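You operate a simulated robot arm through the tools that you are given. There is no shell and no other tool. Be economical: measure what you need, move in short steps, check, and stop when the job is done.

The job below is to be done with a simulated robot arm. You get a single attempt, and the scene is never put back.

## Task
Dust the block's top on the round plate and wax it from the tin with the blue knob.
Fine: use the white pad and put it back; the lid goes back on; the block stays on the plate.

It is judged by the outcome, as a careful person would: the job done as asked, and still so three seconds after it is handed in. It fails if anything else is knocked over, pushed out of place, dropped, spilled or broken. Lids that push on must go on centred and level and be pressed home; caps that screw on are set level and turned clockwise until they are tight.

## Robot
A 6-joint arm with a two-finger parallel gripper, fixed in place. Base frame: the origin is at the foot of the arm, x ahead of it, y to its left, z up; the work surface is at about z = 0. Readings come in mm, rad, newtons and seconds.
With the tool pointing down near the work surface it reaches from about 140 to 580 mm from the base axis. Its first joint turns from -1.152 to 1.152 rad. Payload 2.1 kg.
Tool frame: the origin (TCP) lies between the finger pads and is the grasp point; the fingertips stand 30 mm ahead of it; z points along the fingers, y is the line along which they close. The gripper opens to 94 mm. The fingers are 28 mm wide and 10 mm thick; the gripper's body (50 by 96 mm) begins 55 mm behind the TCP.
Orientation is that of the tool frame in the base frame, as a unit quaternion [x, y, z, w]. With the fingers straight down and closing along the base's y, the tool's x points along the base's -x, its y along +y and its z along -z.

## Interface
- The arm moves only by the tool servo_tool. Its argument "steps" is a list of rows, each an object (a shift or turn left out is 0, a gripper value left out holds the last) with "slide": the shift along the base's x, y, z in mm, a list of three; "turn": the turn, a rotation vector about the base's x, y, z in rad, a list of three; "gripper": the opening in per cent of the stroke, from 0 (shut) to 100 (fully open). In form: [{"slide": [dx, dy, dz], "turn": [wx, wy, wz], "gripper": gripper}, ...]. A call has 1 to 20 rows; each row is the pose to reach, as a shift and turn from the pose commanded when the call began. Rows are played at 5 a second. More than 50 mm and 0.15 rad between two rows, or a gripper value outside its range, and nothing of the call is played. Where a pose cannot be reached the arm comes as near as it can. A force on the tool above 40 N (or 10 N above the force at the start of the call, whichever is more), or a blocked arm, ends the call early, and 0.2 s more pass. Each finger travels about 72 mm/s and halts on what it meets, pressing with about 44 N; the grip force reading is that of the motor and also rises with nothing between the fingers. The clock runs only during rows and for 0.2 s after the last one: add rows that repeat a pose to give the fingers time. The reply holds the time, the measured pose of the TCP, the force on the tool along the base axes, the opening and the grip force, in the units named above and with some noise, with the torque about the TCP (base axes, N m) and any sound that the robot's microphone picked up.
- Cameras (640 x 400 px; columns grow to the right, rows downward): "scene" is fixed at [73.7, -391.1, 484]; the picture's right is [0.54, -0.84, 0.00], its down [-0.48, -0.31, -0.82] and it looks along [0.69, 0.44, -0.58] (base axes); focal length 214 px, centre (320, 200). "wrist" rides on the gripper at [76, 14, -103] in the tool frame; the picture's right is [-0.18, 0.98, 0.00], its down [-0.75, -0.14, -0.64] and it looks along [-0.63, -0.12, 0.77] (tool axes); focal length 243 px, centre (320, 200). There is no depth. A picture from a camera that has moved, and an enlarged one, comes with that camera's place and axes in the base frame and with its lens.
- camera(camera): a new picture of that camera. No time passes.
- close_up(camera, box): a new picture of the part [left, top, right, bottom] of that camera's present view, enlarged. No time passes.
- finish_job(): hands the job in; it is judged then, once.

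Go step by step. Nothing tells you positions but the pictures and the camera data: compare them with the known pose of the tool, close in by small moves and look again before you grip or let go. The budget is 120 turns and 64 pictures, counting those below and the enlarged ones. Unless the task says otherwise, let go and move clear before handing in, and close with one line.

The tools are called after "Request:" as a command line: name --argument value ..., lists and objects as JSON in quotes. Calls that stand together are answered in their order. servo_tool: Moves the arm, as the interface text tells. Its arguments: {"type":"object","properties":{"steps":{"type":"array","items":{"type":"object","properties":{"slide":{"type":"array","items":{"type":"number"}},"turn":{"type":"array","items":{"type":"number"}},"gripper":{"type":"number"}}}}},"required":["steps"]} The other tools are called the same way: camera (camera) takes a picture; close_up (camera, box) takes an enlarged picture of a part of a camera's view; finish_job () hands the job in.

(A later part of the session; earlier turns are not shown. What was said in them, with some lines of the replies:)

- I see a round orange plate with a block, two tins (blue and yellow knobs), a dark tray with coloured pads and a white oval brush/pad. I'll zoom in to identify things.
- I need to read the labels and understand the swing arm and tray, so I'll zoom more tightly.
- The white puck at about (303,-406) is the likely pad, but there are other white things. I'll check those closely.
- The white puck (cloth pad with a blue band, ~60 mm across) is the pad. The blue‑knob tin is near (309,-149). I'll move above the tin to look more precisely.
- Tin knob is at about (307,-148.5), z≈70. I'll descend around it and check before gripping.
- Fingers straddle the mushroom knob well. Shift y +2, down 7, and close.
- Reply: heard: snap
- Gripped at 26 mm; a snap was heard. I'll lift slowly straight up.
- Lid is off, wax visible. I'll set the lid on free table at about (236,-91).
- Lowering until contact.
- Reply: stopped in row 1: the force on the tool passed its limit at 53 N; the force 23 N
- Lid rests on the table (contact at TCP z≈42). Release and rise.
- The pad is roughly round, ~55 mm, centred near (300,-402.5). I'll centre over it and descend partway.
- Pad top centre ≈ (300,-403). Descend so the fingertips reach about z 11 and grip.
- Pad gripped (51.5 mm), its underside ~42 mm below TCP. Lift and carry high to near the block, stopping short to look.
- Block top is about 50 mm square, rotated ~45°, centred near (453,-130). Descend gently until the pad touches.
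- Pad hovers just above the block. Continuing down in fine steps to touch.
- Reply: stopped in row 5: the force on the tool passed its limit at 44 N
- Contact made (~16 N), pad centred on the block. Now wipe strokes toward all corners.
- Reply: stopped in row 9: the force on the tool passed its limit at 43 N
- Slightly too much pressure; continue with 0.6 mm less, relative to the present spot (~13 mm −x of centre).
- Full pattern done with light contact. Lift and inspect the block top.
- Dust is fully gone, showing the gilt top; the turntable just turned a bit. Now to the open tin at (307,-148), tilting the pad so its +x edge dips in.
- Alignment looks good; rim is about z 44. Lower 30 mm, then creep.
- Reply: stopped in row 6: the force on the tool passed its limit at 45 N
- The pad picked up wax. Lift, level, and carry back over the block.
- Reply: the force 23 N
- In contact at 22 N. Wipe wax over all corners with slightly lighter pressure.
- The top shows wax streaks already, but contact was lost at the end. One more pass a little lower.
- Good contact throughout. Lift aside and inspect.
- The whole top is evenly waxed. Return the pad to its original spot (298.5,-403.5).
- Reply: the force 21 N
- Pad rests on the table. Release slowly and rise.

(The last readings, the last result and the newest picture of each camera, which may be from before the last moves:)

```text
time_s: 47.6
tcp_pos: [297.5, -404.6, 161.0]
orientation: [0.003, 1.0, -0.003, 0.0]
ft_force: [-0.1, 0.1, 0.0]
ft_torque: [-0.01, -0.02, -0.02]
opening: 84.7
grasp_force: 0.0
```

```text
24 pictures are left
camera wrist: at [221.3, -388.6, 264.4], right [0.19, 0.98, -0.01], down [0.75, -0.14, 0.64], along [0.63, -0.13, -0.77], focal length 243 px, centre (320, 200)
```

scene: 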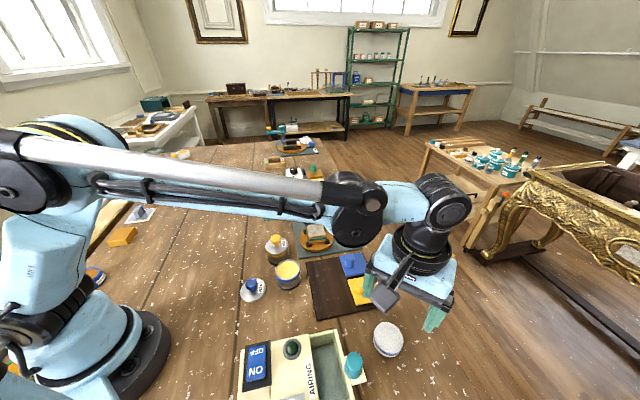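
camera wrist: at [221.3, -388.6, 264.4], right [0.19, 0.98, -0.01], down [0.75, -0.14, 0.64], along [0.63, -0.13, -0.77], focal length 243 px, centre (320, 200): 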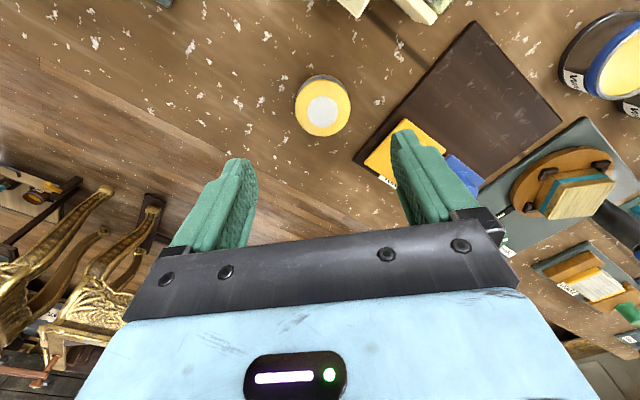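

Pad is back in place. Now go back to the lid at (236.5,-91.4).

Request:
servo_tool --steps '[{"slide": [-10, 45, 0]}, {"slide": [-20, 90, 0], "turn": [0.007, 0, 0.007]}, {"slide": [-30, 135, 0], "turn": [0.007, 0, 0.007], "gripper": 55}, {"slide": [-40, 180, 0], "turn": [0.007, 0, 0.007]}, {"slide": [-50, 225, 0], "turn": [0.007, 0, 0.007]}, {"slide": [-58, 270, 0], "turn": [0.007, 0, 0.007]}, {"slide": [-61, 313.2, -10], "turn": [0.007, 0, 0.007]}, {"slide": [-61, 313.2, -50], "turn": [0.007, 0, 0.007]}, {"slide": [-61, 313.2, -85], "turn": [0.007, 0, 0.007]}, {"slide": [-61, 313.2, -85], "turn": [0.007, 0, 0.007]}]'

Request:
close_up --camera "wrist" --box '[220, 80, 420, 205]'

Request:
close_up --camera "scene" --box '[200, 220, 320, 300]'

```text
time_s: 49.8
tcp_pos: [236.6, -89.3, 76.2]
orientation: [0.0, 1.0, 0.0, -0.001]
ft_force: [-0.1, 0.7, 0.5]
ft_torque: [0.0, 0.0, 0.0]
opening: 51.6
grasp_force: 0.0
```

```text
3.20 times, centred on (320, 142) of wrist
camera zoom: at [160.9, -75.6, 179.2], right [0.18, 0.98, 0.0], down [0.76, -0.14, 0.64], along [0.63, -0.12, -0.77], focal length 776 px, centre (320, 384)
```

zoom: 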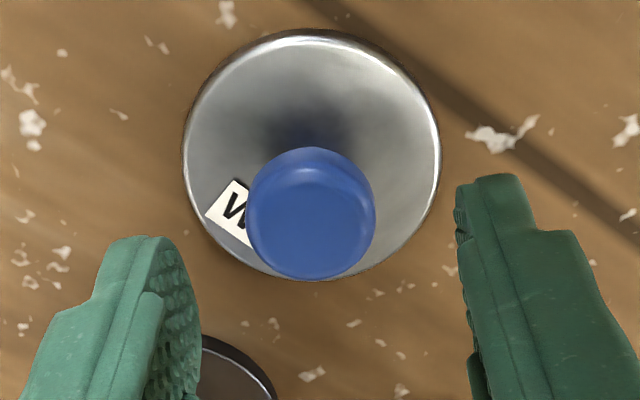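

```text
5.00 times, centred on (260, 260) of scene
camera zoom: at [73.7, -391.1, 484.0], right [0.54, -0.84, 0.0], down [-0.48, -0.31, -0.82], along [0.69, 0.44, -0.58], focal length 1072 px, centre (620, -100)
```

zoom: 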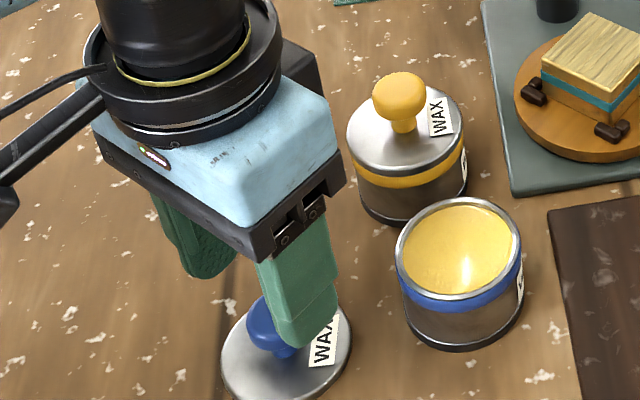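

Tin hasn't moved. Descend to the knob and grip where I did before.

Request:
servo_tool --steps '[{"slide": [0, -2, -15]}, {"slide": [0, -2, -33]}, {"slide": [0, -2, -33], "gripper": 30}, {"slide": [0, -2, -33], "gripper": 10}, {"slide": [0, -2, -33], "gripper": 10}, {"slide": [0, -2, -33], "gripper": 10}]'

```text
time_s: 51.2
tcp_pos: [236.8, -92.8, 41.1]
orientation: [0.0, 1.0, -0.001, -0.001]
ft_force: [0.2, 0.8, -0.3]
ft_torque: [-0.01, 0.02, 0.01]
opening: 25.3
grasp_force: 43.7
```

Lid gripped. Lift, carry over the tin, and hover.

Request:
servo_tool --steps '[{"slide": [0, 0, 30]}, {"slide": [0, 0, 75]}, {"slide": [25, -20, 80]}, {"slide": [50, -40, 80]}, {"slide": [70, -54.5, 80]}, {"slide": [70, -54.5, 62]}, {"slide": [70, -54.5, 62]}]'

Request:
close_up --camera "scene" --box '[240, 220, 340, 290]'

Request:
close_up --camera "wrist" --box '[220, 60, 420, 185]'

```text
time_s: 52.8
tcp_pos: [308.6, -145.4, 103.2]
orientation: [0.0, 1.0, 0.0, -0.001]
ft_force: [-0.2, -0.8, -0.9]
ft_torque: [0.01, -0.02, 0.03]
opening: 25.3
grasp_force: 43.5
```

```text
5.71 times, centred on (290, 255) of scene
camera zoom: at [73.7, -391.1, 484.0], right [0.54, -0.84, 0.0], down [-0.48, -0.31, -0.82], along [0.69, 0.44, -0.58], focal length 1226 px, centre (491, -114)
```

zoom: 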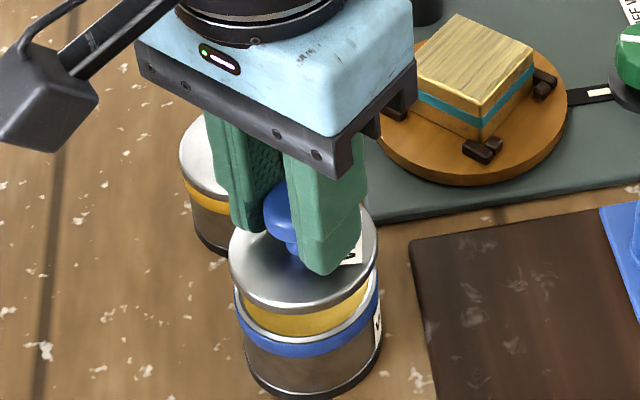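

```text
3.20 times, centred on (320, 122) of wrist
camera zoom: at [231.5, -132.4, 206.8], right [0.18, 0.98, 0.0], down [0.76, -0.14, 0.64], along [0.63, -0.12, -0.77], focal length 776 px, centre (320, 448)
```

zoom: 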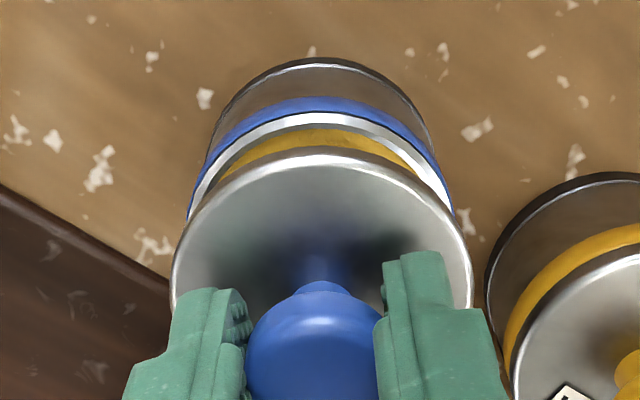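

Lid is centred over the tin in both views. Lower and press on gradually.

Request:
servo_tool --steps '[{"slide": [-0.5, 0, -8]}, {"slide": [-0.5, 0, -13]}, {"slide": [-0.5, 0, -15]}, {"slide": [-0.5, 0, -16]}, {"slide": [-0.5, 0, -16.7]}, {"slide": [-0.5, 0, -17.4]}, {"slide": [-0.5, 0, -18.1]}, {"slide": [-0.5, 0, -18.8]}, {"slide": [-0.5, 0, -19.5]}, {"slide": [-0.5, 0, -20.2]}]'

Request:
close_up --camera "scene" --box '[240, 220, 340, 290]'

```text
time_s: 54.8
tcp_pos: [306.1, -146.9, 86.6]
orientation: [-0.001, 1.0, 0.001, -0.002]
ft_force: [0.6, 1.8, 6.6]
ft_torque: [-0.09, -0.09, 0.08]
opening: 25.2
grasp_force: 43.9
heard: snap
stopped in row 10: the force on the tool passed its limit at 43 N (the readings are from after the stop); the commanded pose is now the measured one
```

```text
5.71 times, centred on (290, 255) of scene
camera zoom: at [73.6, -391.1, 484.0], right [0.54, -0.84, 0.0], down [-0.48, -0.31, -0.82], along [0.69, 0.44, -0.58], focal length 1226 px, centre (491, -114)
```

zoom: 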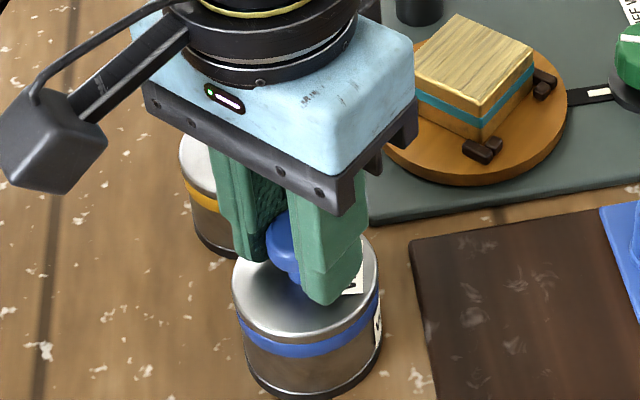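

Snap heard; lid sits level. Release gently and rise.

Request:
servo_tool --steps '[{"slide": [0, 0, 0], "gripper": 35}, {"slide": [0, 0, 0], "gripper": 55}, {"slide": [0, 0, 0], "gripper": 55}, {"slide": [0, 0, 20]}, {"slide": [0, 0, 50]}, {"slide": [-20, 0, 90]}, {"slide": [-50, 30, 120]}]'

Request:
close_up --camera "scene" --box '[240, 220, 340, 290]'

Request:
close_up --camera "wrist" --box '[200, 60, 400, 185]'

Request:
camera --camera "scene"

```text
refused: row 7 steps farther than a row can; nothing moved
```

```text
5.71 times, centred on (290, 255) of scene
camera zoom: at [73.6, -391.1, 484.0], right [0.54, -0.84, 0.0], down [-0.48, -0.31, -0.82], along [0.69, 0.44, -0.58], focal length 1226 px, centre (491, -114)
```

zoom: 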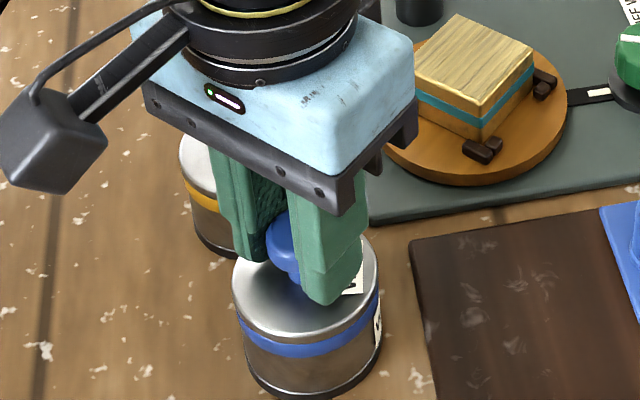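

```text
3.20 times, centred on (300, 122) of wrist
camera zoom: at [230.4, -133.0, 189.3], right [0.18, 0.98, 0.0], down [0.76, -0.14, 0.64], along [0.63, -0.11, -0.77], focal length 776 px, centre (384, 448)
```

zoom: 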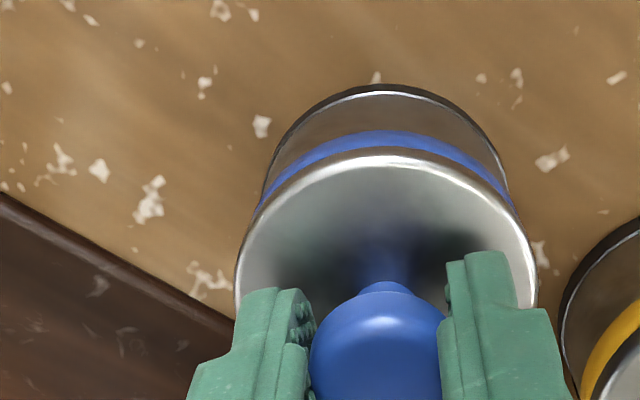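

```text
16 pictures are left
```

scene: 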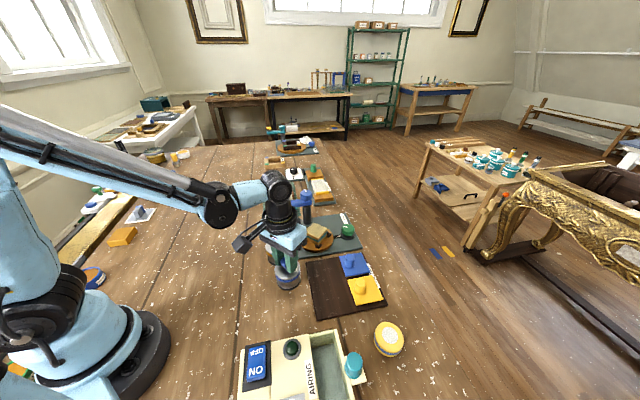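

That call was refused because its last step was too long, so nothing moved. Repeating the release and rise with shorter steps.

Request:
servo_tool --steps '[{"slide": [0, 0, 0], "gripper": 35}, {"slide": [0, 0, 0], "gripper": 55}, {"slide": [0, 0, 0], "gripper": 55}, {"slide": [0, 0, 20]}, {"slide": [0, 0, 50]}, {"slide": [-10, 0, 90]}, {"slide": [-30, 20, 120]}, {"slide": [-60, 50, 130]}]'

Request:
close_up --camera "scene" --box '[240, 220, 340, 290]'

```text
time_s: 56.6
tcp_pos: [246.7, -93.9, 216.6]
orientation: [-0.001, 1.0, 0.002, -0.001]
ft_force: [1.1, -0.1, 0.0]
ft_torque: [0.01, 0.01, -0.02]
opening: 52.0
grasp_force: 0.0
```

```text
5.71 times, centred on (290, 255) of scene
camera zoom: at [73.7, -391.2, 484.0], right [0.54, -0.84, 0.0], down [-0.48, -0.31, -0.82], along [0.69, 0.44, -0.58], focal length 1226 px, centre (491, -114)
```

zoom: 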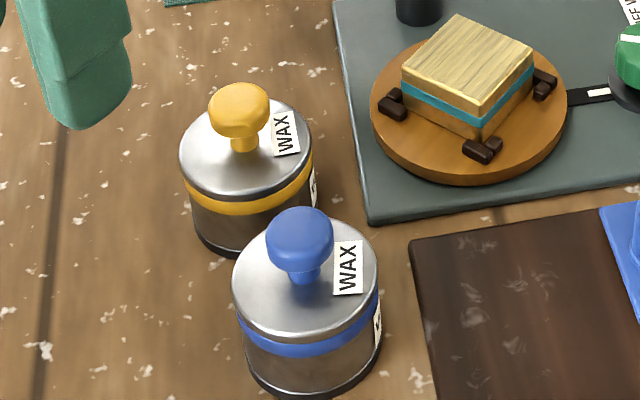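

The lid is level and home, like its neighbour. The block is clean, waxed and still on the plate, and the pad is back in its spot. Handing in.

Request:
finish_job

```text
The job is handed in.
```

I dusted and waxed the block's top. The white pad, now stained with wax, is back in its place, and the blue-knob lid is snapped home on its tin. The block stayed on its plate, though the plate turned about 45° as I wiped, and I left it that way.
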